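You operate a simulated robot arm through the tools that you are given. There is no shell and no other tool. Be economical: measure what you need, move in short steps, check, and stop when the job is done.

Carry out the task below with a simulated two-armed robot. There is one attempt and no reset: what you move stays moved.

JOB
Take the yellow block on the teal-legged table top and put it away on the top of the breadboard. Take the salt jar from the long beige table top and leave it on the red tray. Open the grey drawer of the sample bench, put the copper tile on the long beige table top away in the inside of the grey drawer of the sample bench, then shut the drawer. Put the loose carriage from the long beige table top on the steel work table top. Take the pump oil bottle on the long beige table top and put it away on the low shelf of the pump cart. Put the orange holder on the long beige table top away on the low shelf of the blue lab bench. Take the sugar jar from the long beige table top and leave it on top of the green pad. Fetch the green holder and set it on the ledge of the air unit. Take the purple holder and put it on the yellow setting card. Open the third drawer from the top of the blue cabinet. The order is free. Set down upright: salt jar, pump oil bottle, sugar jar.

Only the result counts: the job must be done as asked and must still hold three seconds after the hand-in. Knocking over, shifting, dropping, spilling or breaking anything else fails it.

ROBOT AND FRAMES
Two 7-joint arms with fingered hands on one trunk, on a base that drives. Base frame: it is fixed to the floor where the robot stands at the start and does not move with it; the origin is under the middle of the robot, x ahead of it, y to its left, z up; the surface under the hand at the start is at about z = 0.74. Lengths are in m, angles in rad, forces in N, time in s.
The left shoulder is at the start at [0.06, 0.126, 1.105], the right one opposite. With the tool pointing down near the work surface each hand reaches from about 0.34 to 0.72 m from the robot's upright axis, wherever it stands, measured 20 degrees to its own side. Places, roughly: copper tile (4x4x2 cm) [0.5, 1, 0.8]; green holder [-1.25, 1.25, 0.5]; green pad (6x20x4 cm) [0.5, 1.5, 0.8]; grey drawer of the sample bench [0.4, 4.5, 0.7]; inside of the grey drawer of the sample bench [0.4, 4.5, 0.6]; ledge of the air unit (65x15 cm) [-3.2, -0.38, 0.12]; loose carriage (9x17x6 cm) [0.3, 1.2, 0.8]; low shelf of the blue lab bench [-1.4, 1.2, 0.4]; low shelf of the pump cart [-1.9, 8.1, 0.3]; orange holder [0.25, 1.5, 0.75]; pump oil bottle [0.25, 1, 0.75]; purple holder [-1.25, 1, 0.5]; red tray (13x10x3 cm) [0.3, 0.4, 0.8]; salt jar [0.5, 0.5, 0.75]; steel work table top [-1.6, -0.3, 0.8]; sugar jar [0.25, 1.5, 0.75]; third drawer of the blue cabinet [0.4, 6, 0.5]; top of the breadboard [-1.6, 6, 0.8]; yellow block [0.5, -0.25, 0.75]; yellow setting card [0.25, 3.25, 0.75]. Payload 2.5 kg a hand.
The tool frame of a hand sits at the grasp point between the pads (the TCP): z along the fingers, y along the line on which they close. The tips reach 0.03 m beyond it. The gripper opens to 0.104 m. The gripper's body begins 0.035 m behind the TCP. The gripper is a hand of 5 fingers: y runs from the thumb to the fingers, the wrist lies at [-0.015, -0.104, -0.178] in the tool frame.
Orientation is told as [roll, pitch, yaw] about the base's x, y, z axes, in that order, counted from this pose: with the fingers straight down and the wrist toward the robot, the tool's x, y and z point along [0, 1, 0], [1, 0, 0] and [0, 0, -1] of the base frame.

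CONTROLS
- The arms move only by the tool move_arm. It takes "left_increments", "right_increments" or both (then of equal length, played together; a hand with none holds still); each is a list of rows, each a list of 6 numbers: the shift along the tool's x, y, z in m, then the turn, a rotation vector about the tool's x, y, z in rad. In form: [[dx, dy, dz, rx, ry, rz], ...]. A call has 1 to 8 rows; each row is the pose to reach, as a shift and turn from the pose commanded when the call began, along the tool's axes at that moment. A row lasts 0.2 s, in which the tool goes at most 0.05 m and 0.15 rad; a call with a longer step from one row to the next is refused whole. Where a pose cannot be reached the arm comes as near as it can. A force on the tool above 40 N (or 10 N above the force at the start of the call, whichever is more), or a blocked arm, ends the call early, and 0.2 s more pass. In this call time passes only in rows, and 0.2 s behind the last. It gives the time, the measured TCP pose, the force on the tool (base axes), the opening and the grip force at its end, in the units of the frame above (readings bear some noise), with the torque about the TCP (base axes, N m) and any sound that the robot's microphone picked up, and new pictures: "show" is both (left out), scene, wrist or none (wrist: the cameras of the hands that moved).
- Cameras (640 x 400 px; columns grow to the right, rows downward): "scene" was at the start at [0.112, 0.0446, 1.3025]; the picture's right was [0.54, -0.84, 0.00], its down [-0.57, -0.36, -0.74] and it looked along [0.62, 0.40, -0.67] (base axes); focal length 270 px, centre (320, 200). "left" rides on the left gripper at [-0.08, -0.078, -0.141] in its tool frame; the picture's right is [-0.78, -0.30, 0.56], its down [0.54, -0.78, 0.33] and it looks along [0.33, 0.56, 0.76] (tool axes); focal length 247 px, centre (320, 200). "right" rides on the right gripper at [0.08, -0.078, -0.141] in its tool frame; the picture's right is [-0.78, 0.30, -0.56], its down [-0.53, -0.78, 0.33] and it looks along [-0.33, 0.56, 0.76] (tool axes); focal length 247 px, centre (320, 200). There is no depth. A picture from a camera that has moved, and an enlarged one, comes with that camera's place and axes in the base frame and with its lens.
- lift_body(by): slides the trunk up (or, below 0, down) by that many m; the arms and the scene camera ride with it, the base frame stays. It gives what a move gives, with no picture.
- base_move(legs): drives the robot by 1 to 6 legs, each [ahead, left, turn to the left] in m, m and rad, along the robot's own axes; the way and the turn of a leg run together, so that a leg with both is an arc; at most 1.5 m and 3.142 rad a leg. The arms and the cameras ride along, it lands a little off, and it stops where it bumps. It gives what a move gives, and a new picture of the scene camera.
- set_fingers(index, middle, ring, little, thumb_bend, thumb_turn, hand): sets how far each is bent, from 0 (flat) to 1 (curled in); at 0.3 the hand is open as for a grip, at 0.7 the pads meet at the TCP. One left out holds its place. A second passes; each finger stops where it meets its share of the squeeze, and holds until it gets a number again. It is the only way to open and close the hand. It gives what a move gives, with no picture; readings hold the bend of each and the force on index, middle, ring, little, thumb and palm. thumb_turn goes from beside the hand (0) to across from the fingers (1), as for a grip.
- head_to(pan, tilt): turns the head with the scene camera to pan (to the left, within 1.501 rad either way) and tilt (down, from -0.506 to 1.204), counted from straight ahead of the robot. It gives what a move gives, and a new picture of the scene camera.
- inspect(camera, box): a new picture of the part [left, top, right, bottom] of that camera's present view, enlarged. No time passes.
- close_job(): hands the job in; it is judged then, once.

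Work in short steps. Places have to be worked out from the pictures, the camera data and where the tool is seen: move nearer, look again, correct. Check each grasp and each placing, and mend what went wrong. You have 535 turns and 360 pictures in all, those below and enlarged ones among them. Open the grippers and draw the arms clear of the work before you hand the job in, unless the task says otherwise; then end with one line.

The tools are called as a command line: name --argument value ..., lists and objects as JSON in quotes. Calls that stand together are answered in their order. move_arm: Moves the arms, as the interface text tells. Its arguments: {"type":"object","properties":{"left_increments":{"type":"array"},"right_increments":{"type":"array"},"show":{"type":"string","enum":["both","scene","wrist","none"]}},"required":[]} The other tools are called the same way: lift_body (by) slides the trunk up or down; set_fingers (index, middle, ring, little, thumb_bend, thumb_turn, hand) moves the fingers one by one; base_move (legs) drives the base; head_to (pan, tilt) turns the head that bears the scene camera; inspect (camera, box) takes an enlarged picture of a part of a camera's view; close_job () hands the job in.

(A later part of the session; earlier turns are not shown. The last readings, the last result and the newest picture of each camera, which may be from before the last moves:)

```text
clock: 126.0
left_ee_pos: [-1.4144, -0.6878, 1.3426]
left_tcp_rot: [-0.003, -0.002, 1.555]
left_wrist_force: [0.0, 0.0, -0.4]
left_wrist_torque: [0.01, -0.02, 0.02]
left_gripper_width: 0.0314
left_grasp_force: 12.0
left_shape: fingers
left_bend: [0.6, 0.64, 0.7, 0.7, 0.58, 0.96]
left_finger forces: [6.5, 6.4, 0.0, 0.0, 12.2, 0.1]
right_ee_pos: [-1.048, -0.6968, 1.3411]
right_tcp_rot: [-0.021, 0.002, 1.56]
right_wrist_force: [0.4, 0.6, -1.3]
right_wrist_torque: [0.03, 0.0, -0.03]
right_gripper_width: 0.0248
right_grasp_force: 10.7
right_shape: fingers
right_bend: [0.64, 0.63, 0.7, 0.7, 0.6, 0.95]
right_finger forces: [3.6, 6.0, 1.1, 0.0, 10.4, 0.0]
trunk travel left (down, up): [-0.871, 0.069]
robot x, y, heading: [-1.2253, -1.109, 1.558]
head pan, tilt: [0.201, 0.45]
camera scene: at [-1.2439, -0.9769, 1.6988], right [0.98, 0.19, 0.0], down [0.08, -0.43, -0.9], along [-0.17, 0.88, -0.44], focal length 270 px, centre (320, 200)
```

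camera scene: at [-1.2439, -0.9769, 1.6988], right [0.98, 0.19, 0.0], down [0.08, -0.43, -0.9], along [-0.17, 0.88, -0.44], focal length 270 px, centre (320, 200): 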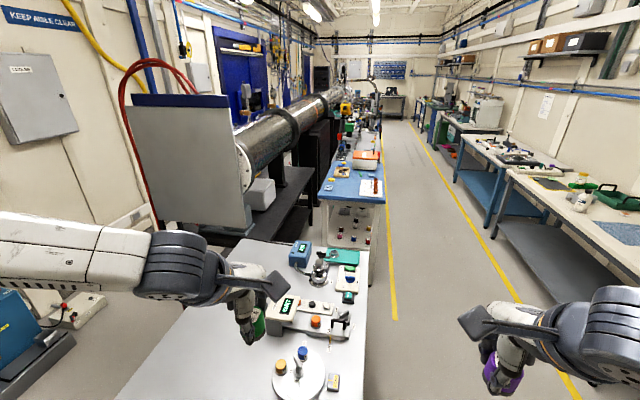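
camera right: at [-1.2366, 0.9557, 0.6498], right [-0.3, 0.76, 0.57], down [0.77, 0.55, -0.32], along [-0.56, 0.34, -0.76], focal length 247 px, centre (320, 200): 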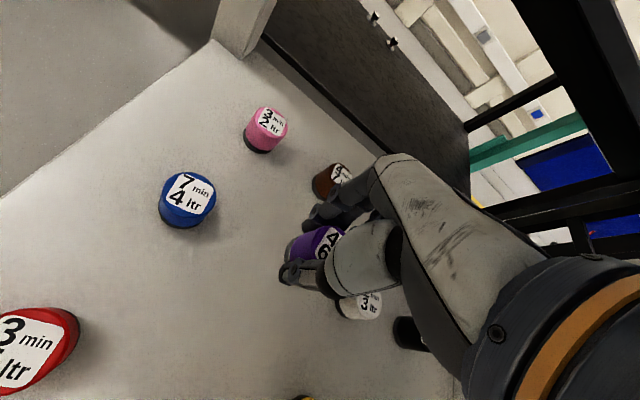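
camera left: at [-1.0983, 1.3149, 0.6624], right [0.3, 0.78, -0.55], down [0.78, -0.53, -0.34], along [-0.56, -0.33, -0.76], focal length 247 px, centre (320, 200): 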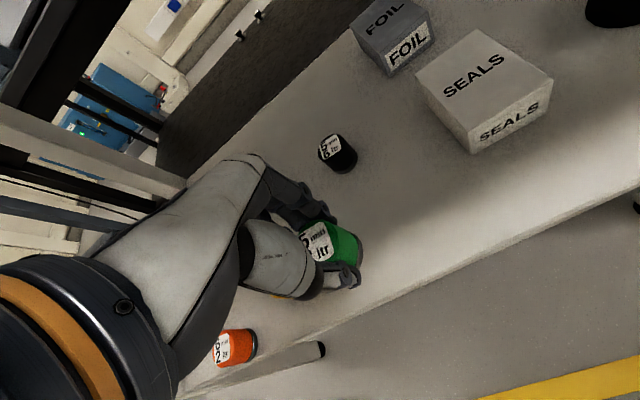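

Corridor is passable. Continue left.

base_move --legs '[[0, 1.2, 0.012]]'

head_to --pan 0.8 --tilt 0.7

```text
clock: 132.1
left_ee_pos: [-2.605, -0.6664, 1.3418]
left_tcp_rot: [-0.003, -0.002, 1.548]
left_wrist_force: [-0.3, -0.2, -1.4]
left_wrist_torque: [0.01, 0.02, 0.04]
left_gripper_width: 0.0311
left_grasp_force: 12.5
left_shape: fingers
left_bend: [0.6, 0.64, 0.7, 0.7, 0.58, 0.96]
left_finger forces: [6.4, 6.4, 0.1, 0.0, 12.1, 0.1]
right_ee_pos: [-2.2378, -0.6781, 1.3414]
right_tcp_rot: [-0.02, 0.002, 1.556]
right_wrist_force: [-0.3, -0.5, -1.0]
right_wrist_torque: [0.03, 0.01, 0.02]
right_gripper_width: 0.0248
right_grasp_force: 10.8
right_shape: fingers
right_bend: [0.64, 0.63, 0.7, 0.7, 0.6, 0.95]
right_finger forces: [3.6, 6.0, 1.1, 0.2, 10.3, 0.1]
trunk travel left (down, up): [-0.871, 0.069]
robot x, y, heading: [-2.4228, -1.085, 1.552]
head pan, tilt: [0.201, 0.45]
camera scene: at [-2.4366, -0.9564, 1.6988], right [0.98, 0.18, 0.0], down [0.08, -0.43, -0.9], along [-0.16, 0.89, -0.44], focal length 270 px, centre (320, 200)
```

scene: 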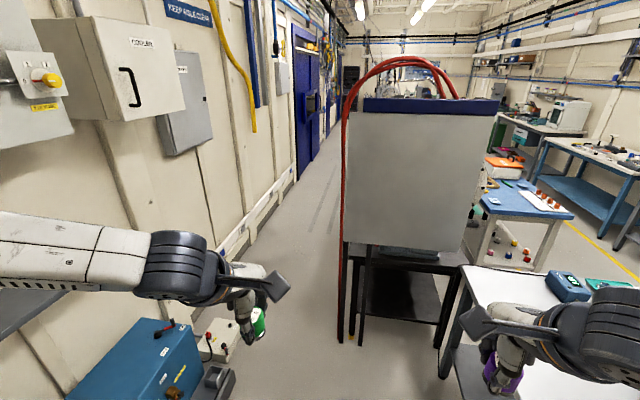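

```text
clock: 133.1
left_ee_pos: [-2.6053, -0.6658, 1.342]
left_tcp_rot: [-0.003, -0.001, 1.548]
left_wrist_force: [0.2, -0.3, -0.6]
left_wrist_torque: [0.02, 0.0, -0.01]
left_gripper_width: 0.0315
left_grasp_force: 12.4
left_shape: fingers
left_bend: [0.6, 0.64, 0.7, 0.7, 0.58, 0.96]
left_finger forces: [6.5, 6.4, 0.0, 0.0, 12.1, 0.0]
right_ee_pos: [-2.2388, -0.6767, 1.3406]
right_tcp_rot: [-0.02, 0.001, 1.555]
right_wrist_force: [-0.3, -0.7, -1.5]
right_wrist_torque: [0.0, 0.01, -0.01]
right_gripper_width: 0.0243
right_grasp_force: 11.1
right_shape: fingers
right_bend: [0.64, 0.63, 0.7, 0.7, 0.6, 0.95]
right_finger forces: [3.6, 6.1, 0.9, 0.1, 10.3, 0.1]
trunk travel left (down, up): [-0.871, 0.069]
robot x, y, heading: [-2.4242, -1.086, 1.545]
head pan, tilt: [0.799, 0.7]
camera scene: at [-2.4798, -0.9863, 1.6767], right [0.71, 0.7, 0.0], down [0.45, -0.46, -0.77], along [-0.54, 0.54, -0.64], focal length 270 px, centre (320, 200)
```

scene: 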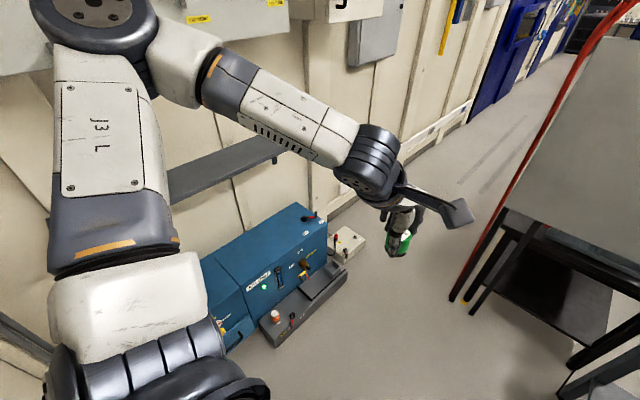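

The ledge runs y −0.73…−0.08 at x −3.10…−3.25, with a few items on it. Move ahead clear of the wall, then turn to face it.

base_move --legs '[[0.6, 0.1, 0], [0, 0, 1.59]]'

head_to --pan 0.0 --tilt 1.0

```text
clock: 140.3
left_ee_pos: [-2.9329, -0.6579, 1.3429]
left_tcp_rot: [-0.002, -0.003, 3.107]
left_wrist_force: [-0.3, 0.7, -1.8]
left_wrist_torque: [-0.03, -0.01, -0.03]
left_gripper_width: 0.0311
left_grasp_force: 12.2
left_shape: fingers
left_bend: [0.61, 0.64, 0.7, 0.7, 0.58, 0.96]
left_finger forces: [6.5, 6.3, 0.1, 0.0, 11.8, 0.0]
right_ee_pos: [-2.9167, -0.2909, 1.3417]
right_tcp_rot: [-0.02, 0.001, 3.111]
right_wrist_force: [0.3, 0.8, -0.1]
right_wrist_torque: [-0.01, -0.01, 0.0]
right_gripper_width: 0.0243
right_grasp_force: 10.0
right_shape: fingers
right_bend: [0.64, 0.63, 0.7, 0.7, 0.6, 0.95]
right_finger forces: [3.6, 5.8, 0.9, 0.1, 9.8, 0.0]
trunk travel left (down, up): [-0.871, 0.069]
robot x, y, heading: [-2.5094, -0.4817, 3.113]
head pan, tilt: [0.799, 0.7]
camera scene: at [-2.6096, -0.538, 1.6766], right [-0.69, 0.72, 0.0], down [0.46, 0.45, -0.76], along [-0.55, -0.53, -0.64], focal length 270 px, centre (320, 200)
```

scene: 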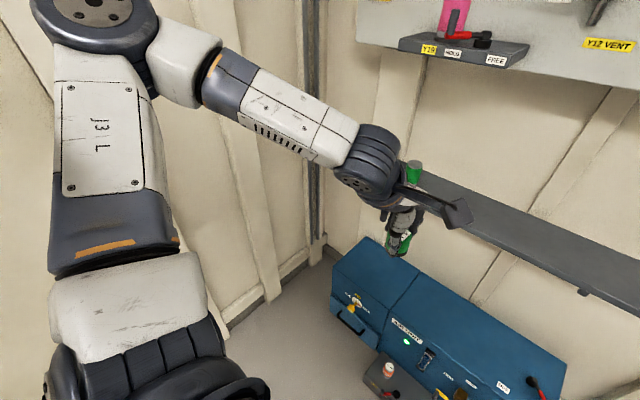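

```text
clock: 141.4
left_ee_pos: [-2.933, -0.6574, 1.342]
left_tcp_rot: [-0.003, -0.001, 3.107]
left_wrist_force: [0.5, -0.4, -1.3]
left_wrist_torque: [0.02, 0.0, 0.01]
left_gripper_width: 0.0312
left_grasp_force: 12.0
left_shape: fingers
left_bend: [0.61, 0.64, 0.7, 0.7, 0.58, 0.96]
left_finger forces: [6.5, 6.3, 0.1, 0.0, 11.8, 0.0]
right_ee_pos: [-2.9161, -0.2912, 1.3416]
right_tcp_rot: [-0.021, 0.004, 3.111]
right_wrist_force: [0.6, 0.3, -0.5]
right_wrist_torque: [-0.02, 0.02, -0.01]
right_gripper_width: 0.0241
right_grasp_force: 10.2
right_shape: fingers
right_bend: [0.64, 0.63, 0.7, 0.7, 0.6, 0.95]
right_finger forces: [3.7, 5.8, 1.0, 0.0, 9.8, 0.0]
trunk travel left (down, up): [-0.871, 0.069]
robot x, y, heading: [-2.5095, -0.4809, 3.113]
head pan, tilt: [0.0, 1.0]
camera scene: at [-2.618, -0.4769, 1.6533], right [0.03, 1.0, 0.0], down [0.84, -0.03, -0.54], along [-0.54, 0.02, -0.84], focal length 270 px, centre (320, 200)
```

scene: 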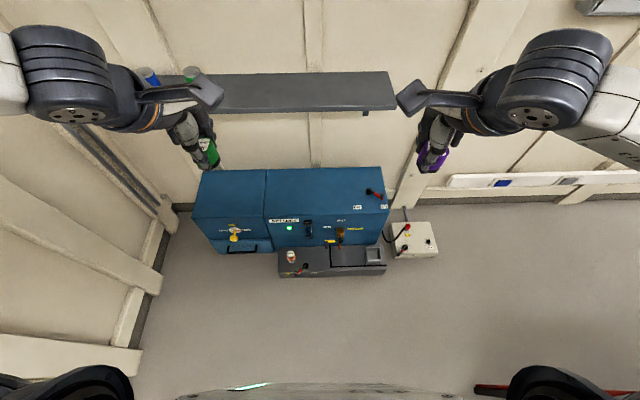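

Zoom on the ledge.

inspect --camera "scene" --box '[240, 180, 450, 300]'

```text
3.05 times, centred on (345, 240) of scene
camera zoom: at [-2.618, -0.4769, 1.6533], right [0.03, 1.0, 0.0], down [0.84, -0.03, -0.54], along [-0.54, 0.02, -0.84], focal length 822 px, centre (244, 78)
```

zoom: 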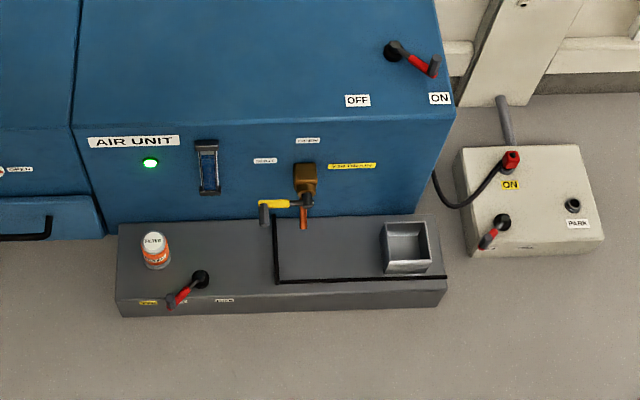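

Free spot on the ledge: about [-3.168,-0.485], between the small switch and the rail. Reposition the base and lower the trunk.

base_move --legs '[[0.08, -0.215, 0.03]]'

lift_body --by -0.83

head_to --pan 0.35 --tilt 0.9

```text
clock: 143.2
left_ee_pos: [-3.0016, -0.4562, 1.3436]
left_tcp_rot: [-0.004, -0.001, 3.138]
left_wrist_force: [-0.8, 0.8, -0.2]
left_wrist_torque: [-0.02, -0.02, 0.02]
left_gripper_width: 0.0311
left_grasp_force: 12.5
left_shape: fingers
left_bend: [0.61, 0.64, 0.7, 0.7, 0.58, 0.96]
left_finger forces: [6.5, 6.4, 0.1, 0.1, 11.8, 0.0]
right_ee_pos: [-2.9975, -0.0891, 1.3413]
right_tcp_rot: [-0.02, 0.002, -3.138]
right_wrist_force: [0.2, 0.5, -0.3]
right_wrist_torque: [-0.02, -0.01, -0.03]
right_gripper_width: 0.0239
right_grasp_force: 10.1
right_shape: fingers
right_bend: [0.64, 0.64, 0.7, 0.7, 0.6, 0.95]
right_finger forces: [3.6, 5.8, 1.0, 0.0, 9.8, 0.0]
trunk travel left (down, up): [-0.871, 0.069]
robot x, y, heading: [-2.5864, -0.263, 3.143]
head pan, tilt: [0.0, 1.0]
camera scene: at [-2.693, -0.2648, 1.6533], right [0.0, 1.0, 0.0], down [0.84, 0.0, -0.54], along [-0.54, 0.0, -0.84], focal length 270 px, centre (320, 200)
```

scene: 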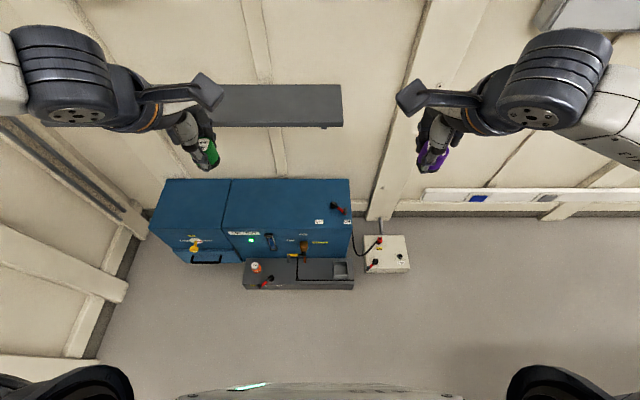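

```text
refused: -0.83 is not a number from -0.4 to 0.4
```

```text
clock: 144.0
left_ee_pos: [-3.0031, -0.4559, 1.3429]
left_tcp_rot: [-0.003, -0.001, 3.139]
left_wrist_force: [-0.1, -0.4, -1.6]
left_wrist_torque: [0.01, -0.01, -0.01]
left_gripper_width: 0.031
left_grasp_force: 11.9
left_shape: fingers
left_bend: [0.61, 0.64, 0.7, 0.7, 0.58, 0.96]
left_finger forces: [6.5, 6.3, 0.0, 0.1, 11.8, 0.0]
right_ee_pos: [-2.9969, -0.0888, 1.3408]
right_tcp_rot: [-0.021, 0.001, -3.137]
right_wrist_force: [0.4, -0.1, -1.1]
right_wrist_torque: [-0.02, 0.01, -0.01]
right_gripper_width: 0.0241
right_grasp_force: 10.3
right_shape: fingers
right_bend: [0.64, 0.64, 0.7, 0.7, 0.6, 0.95]
right_finger forces: [3.6, 5.8, 1.0, 0.0, 9.8, 0.0]
trunk travel left (down, up): [-0.871, 0.069]
robot x, y, heading: [-2.5865, -0.267, 3.14]
head pan, tilt: [0.351, 0.901]
camera scene: at [-2.6942, -0.2907, 1.6605], right [-0.34, 0.94, 0.0], down [0.74, 0.27, -0.62], along [-0.58, -0.21, -0.78], focal length 270 px, centre (320, 200)
```

scene: 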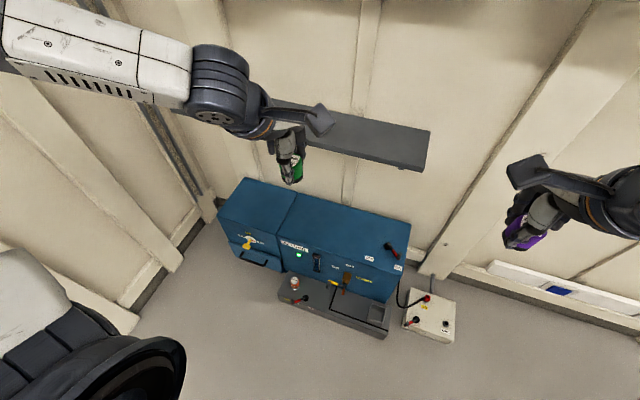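

Lower the trunk in two steps.

lift_body --by -0.4

lift_body --by -0.4

move_arm --left_increments '[[0.008, 0, 0.045, 0, 0, 0], [0.015, 0, 0.09, 0, 0, 0], [0.02, 0.01, 0.135, 0, 0, 0], [0.02, 0.03, 0.175, 0, 0, 0]]' --show "both"

```text
clock: 147.8
left_ee_pos: [-3.0012, -0.4558, 0.9417]
left_tcp_rot: [-0.002, -0.001, 3.14]
left_wrist_force: [1.0, 0.3, -1.3]
left_wrist_torque: [0.0, 0.01, 0.01]
left_gripper_width: 0.0309
left_grasp_force: 11.6
left_shape: fingers
left_bend: [0.61, 0.64, 0.7, 0.7, 0.58, 0.96]
left_finger forces: [6.5, 6.3, 0.1, 0.0, 11.8, 0.1]
right_ee_pos: [-2.9979, -0.0886, 0.9413]
right_tcp_rot: [-0.02, 0.001, -3.138]
right_wrist_force: [-0.1, -0.3, -0.7]
right_wrist_torque: [-0.01, 0.0, -0.03]
right_gripper_width: 0.0241
right_grasp_force: 10.2
right_shape: fingers
right_bend: [0.64, 0.64, 0.7, 0.7, 0.6, 0.95]
right_finger forces: [3.6, 5.8, 1.0, 0.0, 9.8, 0.1]
trunk travel left (down, up): [-0.471, 0.469]
robot x, y, heading: [-2.5873, -0.265, 3.146]
head pan, tilt: [0.351, 0.901]
```

```text
clock: 151.7
left_ee_pos: [-3.0022, -0.4557, 0.5433]
left_tcp_rot: [-0.003, -0.002, 3.139]
left_wrist_force: [0.5, 0.0, -1.3]
left_wrist_torque: [-0.03, 0.02, 0.0]
left_gripper_width: 0.0312
left_grasp_force: 12.7
left_shape: fingers
left_bend: [0.61, 0.64, 0.7, 0.7, 0.58, 0.96]
left_finger forces: [6.5, 6.2, 0.1, 0.1, 11.8, 0.0]
right_ee_pos: [-2.997, -0.0889, 0.5415]
right_tcp_rot: [-0.022, 0.001, -3.138]
right_wrist_force: [-0.4, 0.0, -1.0]
right_wrist_torque: [-0.03, -0.03, -0.02]
right_gripper_width: 0.0241
right_grasp_force: 9.9
right_shape: fingers
right_bend: [0.64, 0.64, 0.7, 0.7, 0.6, 0.95]
right_finger forces: [3.6, 5.7, 1.1, 0.1, 9.8, 0.1]
trunk travel left (down, up): [-0.071, 0.869]
robot x, y, heading: [-2.5841, -0.2611, 3.142]
head pan, tilt: [0.351, 0.901]
```

```text
clock: 152.7
left_ee_pos: [-3.0318, -0.4727, 0.369]
left_tcp_rot: [-0.003, -0.002, 3.139]
left_wrist_force: [0.7, 0.2, -0.2]
left_wrist_torque: [0.03, 0.01, -0.01]
left_gripper_width: 0.0308
left_grasp_force: 12.0
left_shape: fingers
left_bend: [0.61, 0.64, 0.7, 0.7, 0.59, 0.96]
left_finger forces: [6.6, 6.3, 0.1, 0.0, 11.7, 0.1]
right_ee_pos: [-2.9974, -0.0894, 0.5413]
right_tcp_rot: [-0.02, 0.003, -3.138]
right_wrist_force: [0.1, -0.9, -0.4]
right_wrist_torque: [0.0, 0.03, -0.03]
right_gripper_width: 0.0242
right_grasp_force: 9.9
right_shape: fingers
right_bend: [0.64, 0.64, 0.7, 0.7, 0.6, 0.95]
right_finger forces: [3.5, 5.8, 1.1, 0.0, 9.9, 0.1]
trunk travel left (down, up): [-0.071, 0.869]
robot x, y, heading: [-2.5863, -0.2638, 3.14]
head pan, tilt: [0.351, 0.901]
camera scene: at [-2.6941, -0.2905, 0.8605], right [-0.34, 0.94, 0.0], down [0.74, 0.27, -0.62], along [-0.58, -0.21, -0.78], focal length 270 px, centre (320, 200)
camera left: at [-2.9544, -0.3943, 0.509], right [0.3, 0.78, -0.55], down [0.77, -0.54, -0.34], along [-0.56, -0.33, -0.76], focal length 247 px, centre (320, 200)
```

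scene: 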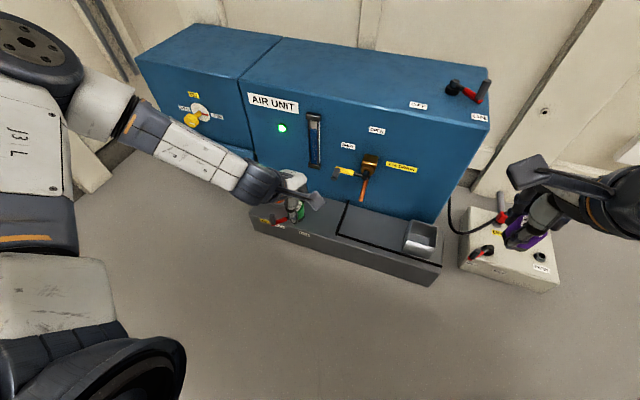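
left: 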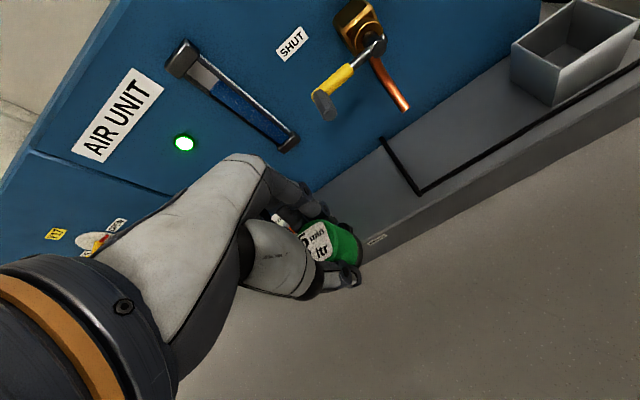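

Move forward over the ledge at z≈0.25 and check.

move_arm --left_increments '[[0.01, 0.03, 0.04, 0, 0, 0], [0.013, 0.06, 0.085, 0, 0, 0], [0.013, 0.1, 0.11, 0, 0, 0], [0.013, 0.13, 0.12, 0, 0, 0]]' --show "both"

```text
refused: row 1 steps farther than a row can; nothing moved
```

move_arm --left_increments '[[0.01, 0.02, 0.035, 0, 0, 0], [0.013, 0.05, 0.07, 0, 0, 0], [0.013, 0.085, 0.1, 0, 0, 0], [0.013, 0.13, 0.12, 0, 0, 0]]' --show "both"

```text
clock: 153.7
left_ee_pos: [-3.0966, -0.5163, 0.3532]
left_tcp_rot: [-0.004, -0.002, 3.137]
left_wrist_force: [0.2, 0.4, -1.6]
left_wrist_torque: [-0.03, -0.02, -0.03]
left_gripper_width: 0.0308
left_grasp_force: 11.7
left_shape: fingers
left_bend: [0.61, 0.64, 0.7, 0.7, 0.59, 0.96]
left_finger forces: [6.5, 6.5, 0.1, 0.0, 11.7, 0.1]
left hand out of reach, approached as far as the arm can: row 1, 2, 3, 4
right_ee_pos: [-2.9976, -0.0886, 0.5401]
right_tcp_rot: [-0.022, 0.002, -3.139]
right_wrist_force: [-0.2, -1.0, 0.0]
right_wrist_torque: [0.01, 0.01, 0.0]
right_gripper_width: 0.0241
right_grasp_force: 10.0
right_shape: fingers
right_bend: [0.64, 0.64, 0.7, 0.7, 0.6, 0.95]
right_finger forces: [3.6, 5.8, 1.1, 0.0, 9.9, 0.0]
trunk travel left (down, up): [-0.071, 0.869]
robot x, y, heading: [-2.5851, -0.266, 3.14]
head pan, tilt: [0.351, 0.901]
camera scene: at [-2.6942, -0.2905, 0.8605], right [-0.34, 0.94, 0.0], down [0.74, 0.27, -0.62], along [-0.58, -0.21, -0.78], focal length 270 px, centre (320, 200)
camera left: at [-3.0192, -0.4384, 0.4941], right [0.3, 0.78, -0.55], down [0.77, -0.54, -0.34], along [-0.56, -0.33, -0.76], focal length 247 px, centre (320, 200)
```

scene: 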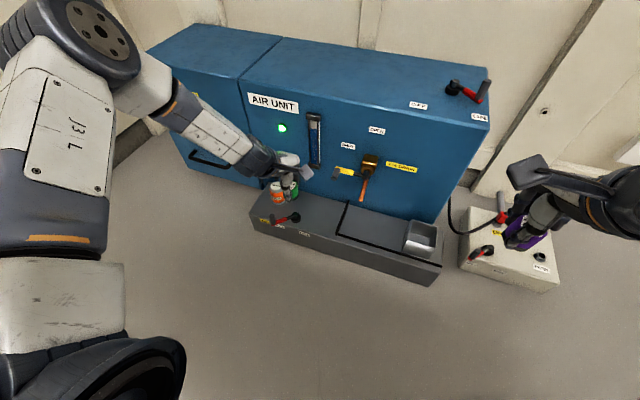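
left: 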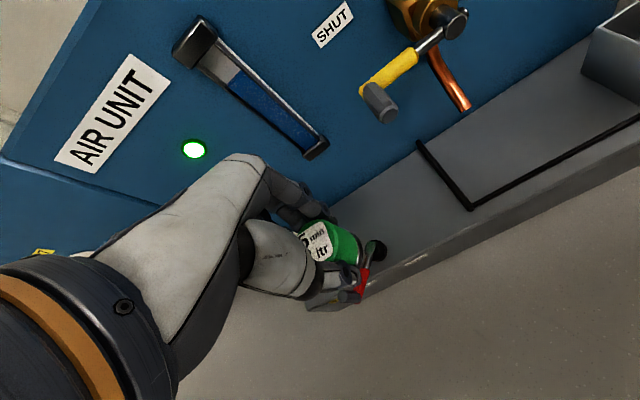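

The arm can't get lower with this elbow posture. Lower the trunk fully, pull back in front of the ledge and try with the hand yawed clockwise to relax the wrist.

move_arm --left_increments '[[-0.02, -0.03, -0.02, 0, 0, 0], [-0.03, -0.06, -0.03, 0, 0, 0.1], [-0.03, -0.09, -0.04, 0, 0, 0.24], [-0.03, -0.09, -0.04, 0, 0, 0.38], [-0.03, -0.09, -0.04, 0, 0, 0.5]]' --show "none"

lift_body --by -0.07

move_arm --left_increments '[[0, 0, 0.045, 0, 0, 0], [0, 0, 0.09, 0, 0, 0], [0, 0, 0.13, 0, 0, 0], [0, 0, 0.15, 0, 0, 0]]' --show "scene"

```text
clock: 154.8
left_ee_pos: [-3.0033, -0.4826, 0.3942]
left_tcp_rot: [-0.004, -0.004, 2.637]
left_wrist_force: [0.0, 0.5, -0.7]
left_wrist_torque: [0.02, 0.0, 0.0]
left_gripper_width: 0.0307
left_grasp_force: 12.0
left_shape: fingers
left_bend: [0.61, 0.64, 0.7, 0.7, 0.59, 0.96]
left_finger forces: [6.5, 6.3, 0.0, 0.1, 11.7, 0.0]
right_ee_pos: [-2.9974, -0.0885, 0.5412]
right_tcp_rot: [-0.022, 0.0, -3.138]
right_wrist_force: [0.2, 0.5, -1.8]
right_wrist_torque: [0.0, 0.01, 0.03]
right_gripper_width: 0.0243
right_grasp_force: 9.6
right_shape: fingers
right_bend: [0.64, 0.64, 0.7, 0.7, 0.6, 0.95]
right_finger forces: [3.6, 5.8, 1.2, 0.0, 9.9, 0.0]
trunk travel left (down, up): [-0.071, 0.869]
robot x, y, heading: [-2.5834, -0.2689, 3.142]
head pan, tilt: [0.351, 0.901]
```

```text
clock: 155.9
left_ee_pos: [-3.0038, -0.4827, 0.3246]
left_tcp_rot: [0.0, -0.003, 2.639]
left_wrist_force: [0.5, -0.8, -0.2]
left_wrist_torque: [-0.02, 0.01, 0.02]
left_gripper_width: 0.0309
left_grasp_force: 12.7
left_shape: fingers
left_bend: [0.61, 0.64, 0.7, 0.7, 0.59, 0.96]
left_finger forces: [6.5, 6.4, 0.0, 0.1, 11.7, 0.0]
right_ee_pos: [-2.9971, -0.0893, 0.4707]
right_tcp_rot: [-0.022, 0.0, -3.139]
right_wrist_force: [0.0, 0.0, -0.8]
right_wrist_torque: [-0.02, -0.01, 0.0]
right_gripper_width: 0.024
right_grasp_force: 10.2
right_shape: fingers
right_bend: [0.64, 0.64, 0.7, 0.7, 0.6, 0.95]
right_finger forces: [3.6, 5.8, 1.2, 0.1, 9.9, 0.0]
trunk travel left (down, up): [-0.001, 0.939]
robot x, y, heading: [-2.5849, -0.2622, 3.141]
head pan, tilt: [0.351, 0.901]
```

```text
clock: 156.9
left_ee_pos: [-2.9955, -0.4967, 0.2487]
left_tcp_rot: [0.021, -0.001, 2.646]
left_wrist_force: [-0.2, -0.2, -1.6]
left_wrist_torque: [0.02, 0.0, -0.03]
left_gripper_width: 0.0308
left_grasp_force: 13.0
left_shape: fingers
left_bend: [0.61, 0.64, 0.7, 0.7, 0.59, 0.96]
left_finger forces: [6.6, 6.4, 0.0, 0.0, 11.9, 0.0]
left hand out of reach, approached as far as the arm can: row 2, 3, 4
right_ee_pos: [-2.9968, -0.0886, 0.4715]
right_tcp_rot: [-0.02, 0.003, -3.138]
right_wrist_force: [0.8, 0.8, -1.1]
right_wrist_torque: [0.02, 0.02, -0.01]
right_gripper_width: 0.0239
right_grasp_force: 10.4
right_shape: fingers
right_bend: [0.64, 0.64, 0.7, 0.7, 0.6, 0.95]
right_finger forces: [3.6, 5.8, 1.1, 0.1, 9.8, 0.0]
trunk travel left (down, up): [-0.001, 0.939]
robot x, y, heading: [-2.5857, -0.2643, 3.142]
head pan, tilt: [0.351, 0.901]
camera scene: at [-2.6941, -0.2905, 0.7905], right [-0.34, 0.94, 0.0], down [0.74, 0.27, -0.62], along [-0.58, -0.21, -0.78], focal length 270 px, centre (320, 200)
```

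scene: 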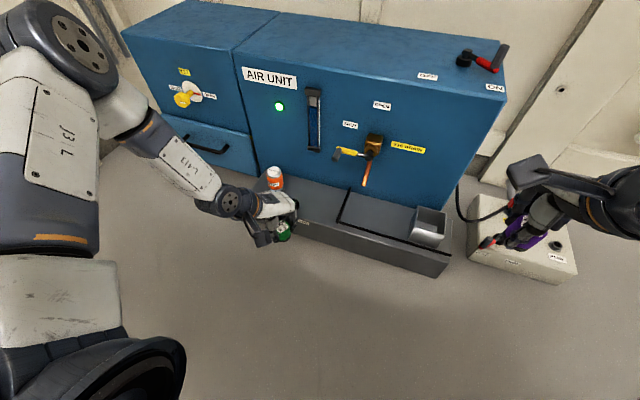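

Try with the arm more extended: back the base 0.17 and reach forward/down in front of the ledge.

base_move --legs '[[-0.17, 0, 0]]'

move_arm --left_increments '[[0.02, 0.035, -0.01, 0, 0, 0], [0.04, 0.07, -0.01, 0, 0, 0], [0.06, 0.105, -0.01, 0, 0, 0], [0.08, 0.14, 0.0, 0, 0, 0], [0.09, 0.17, 0.03, 0, 0, 0], [0.09, 0.17, 0.07, 0, 0, 0]]' --show "none"

```text
clock: 158.4
left_ee_pos: [-2.8222, -0.4949, 0.2476]
left_tcp_rot: [0.014, -0.005, 2.649]
left_wrist_force: [0.6, -0.5, -0.9]
left_wrist_torque: [0.01, 0.02, -0.01]
left_gripper_width: 0.0305
left_grasp_force: 11.9
left_shape: fingers
left_bend: [0.61, 0.64, 0.7, 0.7, 0.59, 0.96]
left_finger forces: [6.7, 6.3, 0.0, 0.1, 12.0, 0.0]
right_ee_pos: [-2.8241, -0.0902, 0.4708]
right_tcp_rot: [-0.021, 0.002, -3.138]
right_wrist_force: [0.6, 0.4, -0.7]
right_wrist_torque: [-0.03, -0.02, 0.0]
right_gripper_width: 0.0242
right_grasp_force: 11.0
right_shape: fingers
right_bend: [0.64, 0.64, 0.7, 0.7, 0.6, 0.95]
right_finger forces: [3.6, 5.8, 1.0, 0.0, 9.9, 0.1]
trunk travel left (down, up): [-0.001, 0.939]
robot x, y, heading: [-2.4129, -0.2643, 3.139]
head pan, tilt: [0.351, 0.901]
camera scene: at [-2.5214, -0.2906, 0.7905], right [-0.34, 0.94, 0.0], down [0.74, 0.27, -0.62], along [-0.58, -0.21, -0.78], focal length 270 px, centre (320, 200)
```

scene: 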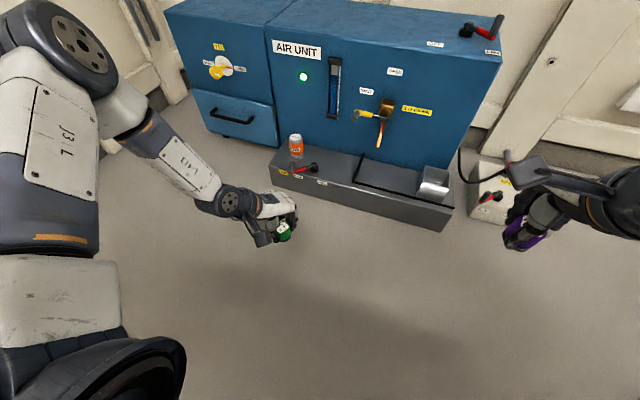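

```text
clock: 159.8
left_ee_pos: [-2.896, -0.4951, 0.2777]
left_tcp_rot: [0.015, -0.002, 2.649]
left_wrist_force: [0.0, 1.0, -1.4]
left_wrist_torque: [-0.03, 0.0, -0.02]
left_gripper_width: 0.0305
left_grasp_force: 12.9
left_shape: fingers
left_bend: [0.61, 0.64, 0.7, 0.7, 0.59, 0.96]
left_finger forces: [6.8, 6.3, 0.0, 0.0, 11.9, 0.1]
left hand out of reach, approached as far as the arm can: row 2, 3, 4, 5, 6
right_ee_pos: [-2.8244, -0.0894, 0.4698]
right_tcp_rot: [-0.021, 0.002, -3.139]
right_wrist_force: [-0.8, -1.0, -0.8]
right_wrist_torque: [0.03, 0.02, 0.02]
right_gripper_width: 0.0239
right_grasp_force: 9.9
right_shape: fingers
right_bend: [0.64, 0.64, 0.7, 0.7, 0.6, 0.95]
right_finger forces: [3.6, 5.8, 1.0, 0.0, 10.0, 0.0]
trunk travel left (down, up): [-0.001, 0.939]
robot x, y, heading: [-2.4117, -0.2631, 3.142]
head pan, tilt: [0.351, 0.901]
```

Probe the reachable low region: shift the hand more to the robot's left and closer, then go down.

move_arm --left_increments '[[0.03, -0.02, 0, 0, 0, 0], [0.07, -0.05, 0, 0, 0, 0], [0.11, -0.07, 0.0, 0, 0, 0], [0.15, -0.08, 0.02, 0, 0, 0], [0.16, -0.08, 0.06, 0, 0, 0], [0.16, -0.08, 0.1, 0, 0, 0], [0.16, -0.08, 0.13, 0, 0, 0]]' --show "none"

```text
clock: 161.4
left_ee_pos: [-2.8467, -0.6552, 0.2548]
left_tcp_rot: [0.021, -0.002, 2.644]
left_wrist_force: [-0.5, 0.0, -0.9]
left_wrist_torque: [0.02, -0.03, 0.0]
left_gripper_width: 0.0309
left_grasp_force: 12.4
left_shape: fingers
left_bend: [0.61, 0.64, 0.7, 0.7, 0.59, 0.95]
left_finger forces: [6.7, 6.5, 0.1, 0.0, 12.2, 0.0]
left hand out of reach, approached as far as the arm can: row 1, 4, 5, 6, 7
right_ee_pos: [-2.824, -0.0883, 0.4728]
right_tcp_rot: [-0.021, 0.002, -3.137]
right_wrist_force: [-0.9, 0.6, -0.8]
right_wrist_torque: [-0.01, -0.04, -0.02]
right_gripper_width: 0.0238
right_grasp_force: 9.9
right_shape: fingers
right_bend: [0.64, 0.64, 0.7, 0.7, 0.6, 0.95]
right_finger forces: [3.6, 5.7, 1.2, 0.0, 9.9, 0.0]
trunk travel left (down, up): [-0.001, 0.939]
robot x, y, heading: [-2.4183, -0.2693, 3.14]
head pan, tilt: [0.351, 0.901]
```

Now probe with the fingers tilted back (+rx), which straightens the hand with the forearm.

move_arm --left_increments '[[-0.03, 0, 0, 0.14, 0, 0], [-0.06, 0, 0.01, 0.28, 0, 0], [-0.09, 0, 0.02, 0.42, 0, 0], [-0.12, 0, 0.05, 0.5, 0, 0], [-0.14, 0, 0.09, 0.5, 0, 0], [-0.14, 0, 0.12, 0.5, 0, 0]]' --show "scene"

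```text
clock: 162.8
left_ee_pos: [-2.7837, -0.5616, 0.2289]
left_tcp_rot: [0.016, 0.495, 2.656]
left_wrist_force: [-0.2, -0.5, -1.3]
left_wrist_torque: [0.01, 0.02, -0.02]
left_gripper_width: 0.0306
left_grasp_force: 13.1
left_shape: fingers
left_bend: [0.61, 0.64, 0.7, 0.7, 0.59, 0.95]
left_finger forces: [7.0, 6.6, 0.0, 0.0, 11.9, 0.0]
left hand out of reach, approached as far as the arm can: row 3, 4, 5, 6
right_ee_pos: [-2.8246, -0.0891, 0.4698]
right_tcp_rot: [-0.021, 0.001, -3.137]
right_wrist_force: [-0.2, -0.2, -1.0]
right_wrist_torque: [0.0, -0.01, 0.0]
right_gripper_width: 0.0237
right_grasp_force: 10.6
right_shape: fingers
right_bend: [0.64, 0.64, 0.7, 0.7, 0.6, 0.95]
right_finger forces: [3.6, 5.8, 1.1, 0.0, 9.9, 0.1]
trunk travel left (down, up): [-0.001, 0.939]
robot x, y, heading: [-2.4102, -0.2668, 3.144]
head pan, tilt: [0.351, 0.901]
camera scene: at [-2.5214, -0.2906, 0.7905], right [-0.34, 0.94, 0.0], down [0.74, 0.27, -0.62], along [-0.58, -0.21, -0.78], focal length 270 px, centre (320, 200)
```

scene: 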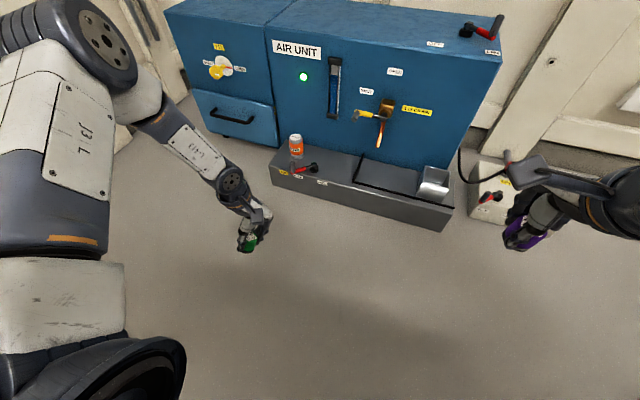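

The wrist can't drop further with the elbow winged out. Try turning the hand the other way (outward yaw) to make the elbow tuck in.

move_arm --left_increments '[[0, 0.02, -0.03, -0.1, 0, 0], [0, 0.04, -0.06, -0.24, 0, 0], [0, 0.06, -0.1, -0.38, 0, 0], [0, 0.08, -0.13, -0.5, 0, 0]]' --show "none"

move_arm --left_increments '[[0, 0, 0, 0, 0, -0.14], [0, 0, 0, 0, 0, -0.28], [0, 0, 0, 0, 0, -0.42], [0, 0, 0, 0, 0, -0.56], [0, 0, 0, 0, 0, -0.7], [0, 0, 0, 0, 0, -0.84], [0, 0, 0, 0, 0, -0.98], [0, 0, 0, 0, 0, -1.12]]' --show "none"

move_arm --left_increments '[[0, 0, 0.04, 0, 0, 0], [0, 0, 0.08, 0, 0, 0], [0, 0, 0.12, 0, 0, 0], [0, 0, 0.16, 0, 0, 0]]' --show "scene"

```text
clock: 163.8
left_ee_pos: [-2.8995, -0.4986, 0.3071]
left_tcp_rot: [0.012, -0.005, 2.649]
left_wrist_force: [-0.1, -0.6, -1.1]
left_wrist_torque: [-0.02, -0.01, -0.03]
left_gripper_width: 0.0302
left_grasp_force: 12.8
left_shape: fingers
left_bend: [0.61, 0.64, 0.7, 0.7, 0.59, 0.95]
left_finger forces: [6.9, 6.4, 0.0, 0.1, 12.0, 0.0]
right_ee_pos: [-2.8242, -0.0882, 0.4711]
right_tcp_rot: [-0.021, 0.001, -3.137]
right_wrist_force: [-0.6, 0.6, -1.2]
right_wrist_torque: [0.01, -0.03, 0.03]
right_gripper_width: 0.0242
right_grasp_force: 10.1
right_shape: fingers
right_bend: [0.64, 0.64, 0.7, 0.7, 0.6, 0.95]
right_finger forces: [3.7, 5.8, 1.2, 0.0, 9.9, 0.0]
trunk travel left (down, up): [-0.001, 0.939]
robot x, y, heading: [-2.4075, -0.2668, 3.142]
head pan, tilt: [0.351, 0.901]
```

```text
clock: 165.6
left_ee_pos: [-2.8951, -0.5038, 0.3125]
left_tcp_rot: [0.003, -0.014, -2.511]
left_wrist_force: [-0.4, -0.1, -1.0]
left_wrist_torque: [0.02, 0.01, 0.03]
left_gripper_width: 0.0305
left_grasp_force: 12.8
left_shape: fingers
left_bend: [0.61, 0.64, 0.7, 0.7, 0.59, 0.95]
left_finger forces: [6.9, 6.4, 0.1, 0.1, 11.6, 0.0]
left hand out of reach, approached as far as the arm can: row 8
right_ee_pos: [-2.8255, -0.0895, 0.4705]
right_tcp_rot: [-0.022, 0.002, -3.138]
right_wrist_force: [0.9, -0.2, -0.6]
right_wrist_torque: [-0.04, -0.01, 0.02]
right_gripper_width: 0.0241
right_grasp_force: 10.1
right_shape: fingers
right_bend: [0.64, 0.64, 0.7, 0.7, 0.6, 0.95]
right_finger forces: [3.6, 5.9, 1.1, 0.0, 9.9, 0.0]
trunk travel left (down, up): [-0.001, 0.939]
robot x, y, heading: [-2.4148, -0.2634, 3.139]
head pan, tilt: [0.351, 0.901]
```

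```text
clock: 166.6
left_ee_pos: [-2.8592, -0.5483, 0.2715]
left_tcp_rot: [0.002, -0.015, -2.514]
left_wrist_force: [0.0, 0.3, -1.1]
left_wrist_torque: [-0.01, 0.0, -0.03]
left_gripper_width: 0.0303
left_grasp_force: 12.4
left_shape: fingers
left_bend: [0.61, 0.64, 0.7, 0.7, 0.59, 0.95]
left_finger forces: [6.8, 6.4, 0.1, 0.0, 11.5, 0.0]
left hand out of reach, approached as far as the arm can: row 1, 2, 3, 4
right_ee_pos: [-2.8243, -0.0878, 0.4714]
right_tcp_rot: [-0.02, 0.002, -3.139]
right_wrist_force: [0.1, 0.0, -0.1]
right_wrist_torque: [-0.05, 0.03, -0.02]
right_gripper_width: 0.0239
right_grasp_force: 9.8
right_shape: fingers
right_bend: [0.64, 0.64, 0.7, 0.7, 0.6, 0.95]
right_finger forces: [3.5, 5.8, 1.0, 0.1, 10.0, 0.1]
trunk travel left (down, up): [-0.001, 0.939]
robot x, y, heading: [-2.4122, -0.2627, 3.135]
head pan, tilt: [0.351, 0.901]
camera scene: at [-2.5214, -0.2906, 0.7905], right [-0.34, 0.94, 0.0], down [0.74, 0.27, -0.62], along [-0.58, -0.21, -0.78], focal length 270 px, centre (320, 200)
```

scene: 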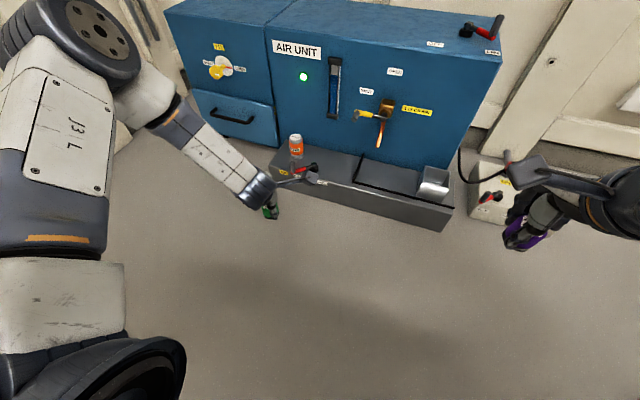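

Elbow still stays up. Try a stretched-arm posture: raise, straighten yaw, tilt fingers forward, extend fully, then lower.

base_move --legs '[[-0.06, 0, 0]]'

move_arm --left_increments '[[0, 0, -0.04, 0, 0, 0.13], [0, 0, -0.08, 0, 0, 0.26], [0, 0, -0.12, 0, 0, 0.39], [0, 0, -0.16, 0, 0, 0.52], [0, 0, -0.2, 0, 0, 0.63]]' --show "none"

move_arm --left_increments '[[-0.01, 0.04, 0, -0.1, 0, 0], [-0.02, 0.08, 0, -0.2, 0, 0], [-0.03, 0.12, 0, -0.3, 0, 0], [-0.04, 0.16, 0.0, -0.4, 0, 0], [-0.04, 0.2, 0.0, -0.4, 0, 0], [-0.04, 0.24, 0.01, -0.4, 0, 0]]' --show "none"

```text
clock: 167.6
left_ee_pos: [-2.801, -0.5467, 0.2728]
left_tcp_rot: [0.005, -0.014, -2.518]
left_wrist_force: [-0.5, -0.1, -0.7]
left_wrist_torque: [-0.01, 0.02, 0.01]
left_gripper_width: 0.0305
left_grasp_force: 12.7
left_shape: fingers
left_bend: [0.61, 0.64, 0.7, 0.7, 0.59, 0.95]
left_finger forces: [6.9, 6.4, 0.0, 0.0, 11.6, 0.0]
right_ee_pos: [-2.7651, -0.0895, 0.471]
right_tcp_rot: [-0.019, 0.001, -3.139]
right_wrist_force: [0.8, 0.6, -0.3]
right_wrist_torque: [0.01, -0.03, 0.0]
right_gripper_width: 0.0242
right_grasp_force: 10.7
right_shape: fingers
right_bend: [0.64, 0.64, 0.7, 0.7, 0.6, 0.95]
right_finger forces: [3.6, 5.8, 1.2, 0.1, 9.9, 0.1]
trunk travel left (down, up): [-0.001, 0.939]
robot x, y, heading: [-2.3539, -0.2631, 3.136]
head pan, tilt: [0.351, 0.901]
camera scene: at [-2.4617, -0.2905, 0.7905], right [-0.34, 0.94, 0.0], down [0.74, 0.27, -0.62], along [-0.58, -0.21, -0.78], focal length 270 px, centre (320, 200)
```

scene: 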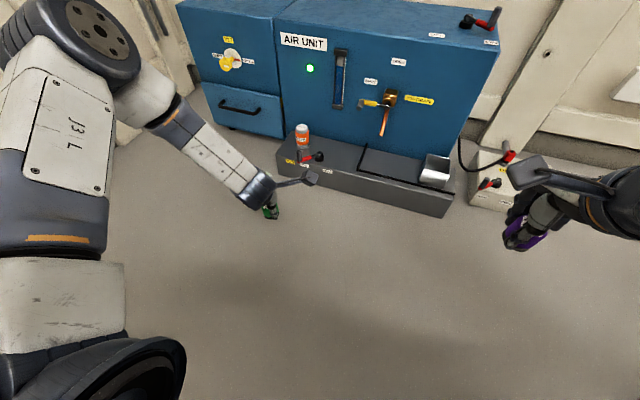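

```text
clock: 168.8
left_ee_pos: [-2.7965, -0.5467, 0.4725]
left_tcp_rot: [0.008, -0.011, 3.136]
left_wrist_force: [0.6, 0.9, -0.6]
left_wrist_torque: [0.0, 0.02, 0.02]
left_gripper_width: 0.0304
left_grasp_force: 11.9
left_shape: fingers
left_bend: [0.61, 0.64, 0.7, 0.7, 0.59, 0.95]
left_finger forces: [6.6, 6.1, 0.1, 0.1, 11.3, 0.0]
right_ee_pos: [-2.7653, -0.0884, 0.4711]
right_tcp_rot: [-0.021, 0.003, -3.14]
right_wrist_force: [1.0, 0.2, -0.2]
right_wrist_torque: [-0.01, 0.02, 0.0]
right_gripper_width: 0.0241
right_grasp_force: 9.6
right_shape: fingers
right_bend: [0.64, 0.64, 0.7, 0.7, 0.6, 0.95]
right_finger forces: [3.6, 5.9, 1.2, 0.0, 9.9, 0.0]
trunk travel left (down, up): [-0.001, 0.939]
robot x, y, heading: [-2.3546, -0.2663, 3.137]
head pan, tilt: [0.351, 0.901]
```

```text
clock: 170.2
left_ee_pos: [-3.0307, -0.5025, 0.4649]
left_tcp_rot: [0.011, -0.41, 3.132]
left_wrist_force: [-0.2, 0.0, 0.5]
left_wrist_torque: [0.01, -0.01, -0.01]
left_gripper_width: 0.0304
left_grasp_force: 12.1
left_shape: fingers
left_bend: [0.61, 0.65, 0.7, 0.7, 0.59, 0.95]
left_finger forces: [6.2, 6.1, 0.1, 0.1, 11.3, 0.0]
left hand out of reach, approached as far as the arm can: row 6
right_ee_pos: [-2.7637, -0.0883, 0.4713]
right_tcp_rot: [-0.022, 0.003, -3.139]
right_wrist_force: [0.8, -0.3, -0.3]
right_wrist_torque: [0.02, 0.02, -0.01]
right_gripper_width: 0.0241
right_grasp_force: 10.5
right_shape: fingers
right_bend: [0.64, 0.64, 0.7, 0.7, 0.6, 0.95]
right_finger forces: [3.6, 5.7, 1.2, 0.0, 10.0, 0.1]
trunk travel left (down, up): [-0.001, 0.939]
robot x, y, heading: [-2.3517, -0.2638, 3.134]
head pan, tilt: [0.351, 0.901]
```

Now lower in this stretched posture.

move_arm --left_increments '[[0, -0.015, 0.035, 0, 0, 0], [0, -0.03, 0.07, 0, 0, 0], [0, -0.045, 0.105, 0, 0, 0], [0, -0.06, 0.14, 0, 0, 0], [0, -0.075, 0.175, 0, 0, 0], [0, -0.09, 0.21, 0, 0, 0]]' --show "scene"

```text
clock: 171.6
left_ee_pos: [-2.9469, -0.5333, 0.3482]
left_tcp_rot: [0.013, -0.41, 3.134]
left_wrist_force: [-0.6, -0.6, -1.4]
left_wrist_torque: [0.02, -0.03, 0.02]
left_gripper_width: 0.0305
left_grasp_force: 12.0
left_shape: fingers
left_bend: [0.61, 0.65, 0.7, 0.7, 0.59, 0.95]
left_finger forces: [6.5, 6.0, 0.0, 0.1, 11.3, 0.0]
left hand out of reach, approached as far as the arm can: row 1, 2, 3, 4, 5, 6
right_ee_pos: [-2.7632, -0.0886, 0.4713]
right_tcp_rot: [-0.02, 0.001, -3.139]
right_wrist_force: [-0.3, 0.1, -1.8]
right_wrist_torque: [0.0, -0.01, -0.02]
right_gripper_width: 0.0238
right_grasp_force: 10.2
right_shape: fingers
right_bend: [0.64, 0.64, 0.7, 0.7, 0.6, 0.95]
right_finger forces: [3.6, 5.8, 1.2, 0.0, 9.9, 0.1]
trunk travel left (down, up): [-0.001, 0.939]
robot x, y, heading: [-2.3543, -0.2609, 3.141]
head pan, tilt: [0.351, 0.901]
camera scene: at [-2.4617, -0.2905, 0.7905], right [-0.34, 0.94, 0.0], down [0.74, 0.27, -0.62], along [-0.58, -0.21, -0.78], focal length 270 px, centre (320, 200)
```

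scene: 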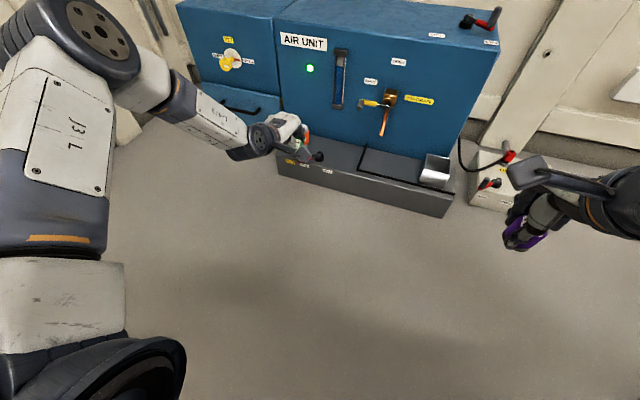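

Test a fingers-forward (horizontal) hand attitude, which should force the elbow down.

move_arm --left_increments '[[0, -0.02, -0.03, -0.14, 0, 0], [0, -0.04, -0.05, -0.28, 0, 0], [0, -0.06, -0.07, -0.42, 0, 0], [0, -0.07, -0.08, -0.56, 0, 0], [0, -0.07, -0.08, -0.7, 0, 0], [0, -0.07, -0.08, -0.84, 0, 0]]' --show "none"

move_arm --left_increments '[[0, -0.035, 0.015, 0, 0, 0], [0, -0.07, 0.03, 0, 0, 0], [0, -0.105, 0.045, 0, 0, 0], [0, -0.14, 0.06, 0, 0, 0], [0, -0.175, 0.075, 0, 0, 0]]' --show "scene"

```text
clock: 173.0
left_ee_pos: [-2.8471, -0.532, 0.4432]
left_tcp_rot: [0.021, -1.11, 3.117]
left_wrist_force: [0.3, -0.6, -0.3]
left_wrist_torque: [0.01, -0.02, 0.0]
left_gripper_width: 0.03
left_grasp_force: 12.3
left_shape: fingers
left_bend: [0.61, 0.65, 0.7, 0.7, 0.59, 0.95]
left_finger forces: [6.3, 6.0, 0.0, 0.0, 11.7, 0.0]
left hand out of reach, approached as far as the arm can: row 4, 5, 6
right_ee_pos: [-2.764, -0.0878, 0.4699]
right_tcp_rot: [-0.022, 0.002, -3.142]
right_wrist_force: [-0.5, 0.7, -0.6]
right_wrist_torque: [0.01, 0.01, 0.01]
right_gripper_width: 0.0238
right_grasp_force: 9.9
right_shape: fingers
right_bend: [0.64, 0.64, 0.7, 0.7, 0.6, 0.95]
right_finger forces: [3.7, 5.7, 1.1, 0.0, 9.9, 0.0]
trunk travel left (down, up): [-0.001, 0.939]
robot x, y, heading: [-2.3525, -0.262, 3.14]
head pan, tilt: [0.351, 0.901]
```

```text
clock: 174.2
left_ee_pos: [-2.8447, -0.5356, 0.4344]
left_tcp_rot: [0.025, -1.111, 3.115]
left_wrist_force: [0.2, -0.6, -1.4]
left_wrist_torque: [0.02, -0.02, 0.02]
left_gripper_width: 0.03
left_grasp_force: 11.8
left_shape: fingers
left_bend: [0.61, 0.65, 0.7, 0.7, 0.59, 0.95]
left_finger forces: [6.2, 6.1, 0.0, 0.0, 11.8, 0.1]
left hand out of reach, approached as far as the arm can: row 1, 2, 3, 4, 5
right_ee_pos: [-2.7647, -0.0875, 0.4703]
right_tcp_rot: [-0.023, 0.002, -3.14]
right_wrist_force: [-0.9, 0.5, -0.7]
right_wrist_torque: [-0.03, 0.01, 0.0]
right_gripper_width: 0.0239
right_grasp_force: 10.7
right_shape: fingers
right_bend: [0.64, 0.64, 0.7, 0.7, 0.6, 0.95]
right_finger forces: [3.7, 5.8, 1.1, 0.0, 9.9, 0.1]
trunk travel left (down, up): [-0.001, 0.939]
robot x, y, heading: [-2.352, -0.2606, 3.139]
head pan, tilt: [0.351, 0.901]
camera scene: at [-2.4617, -0.2905, 0.7905], right [-0.34, 0.94, 0.0], down [0.74, 0.27, -0.62], along [-0.58, -0.21, -0.78], focal length 270 px, centre (320, 200)
```

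scene: 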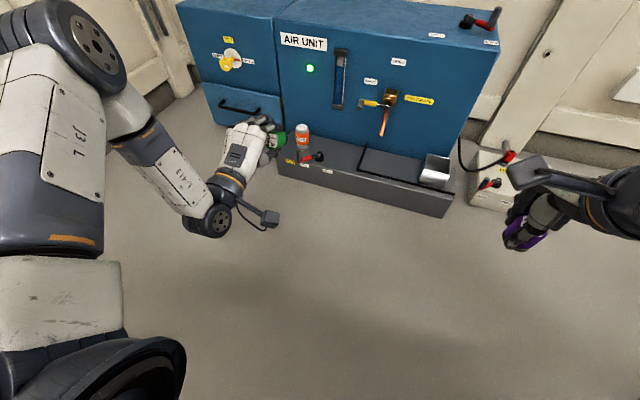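

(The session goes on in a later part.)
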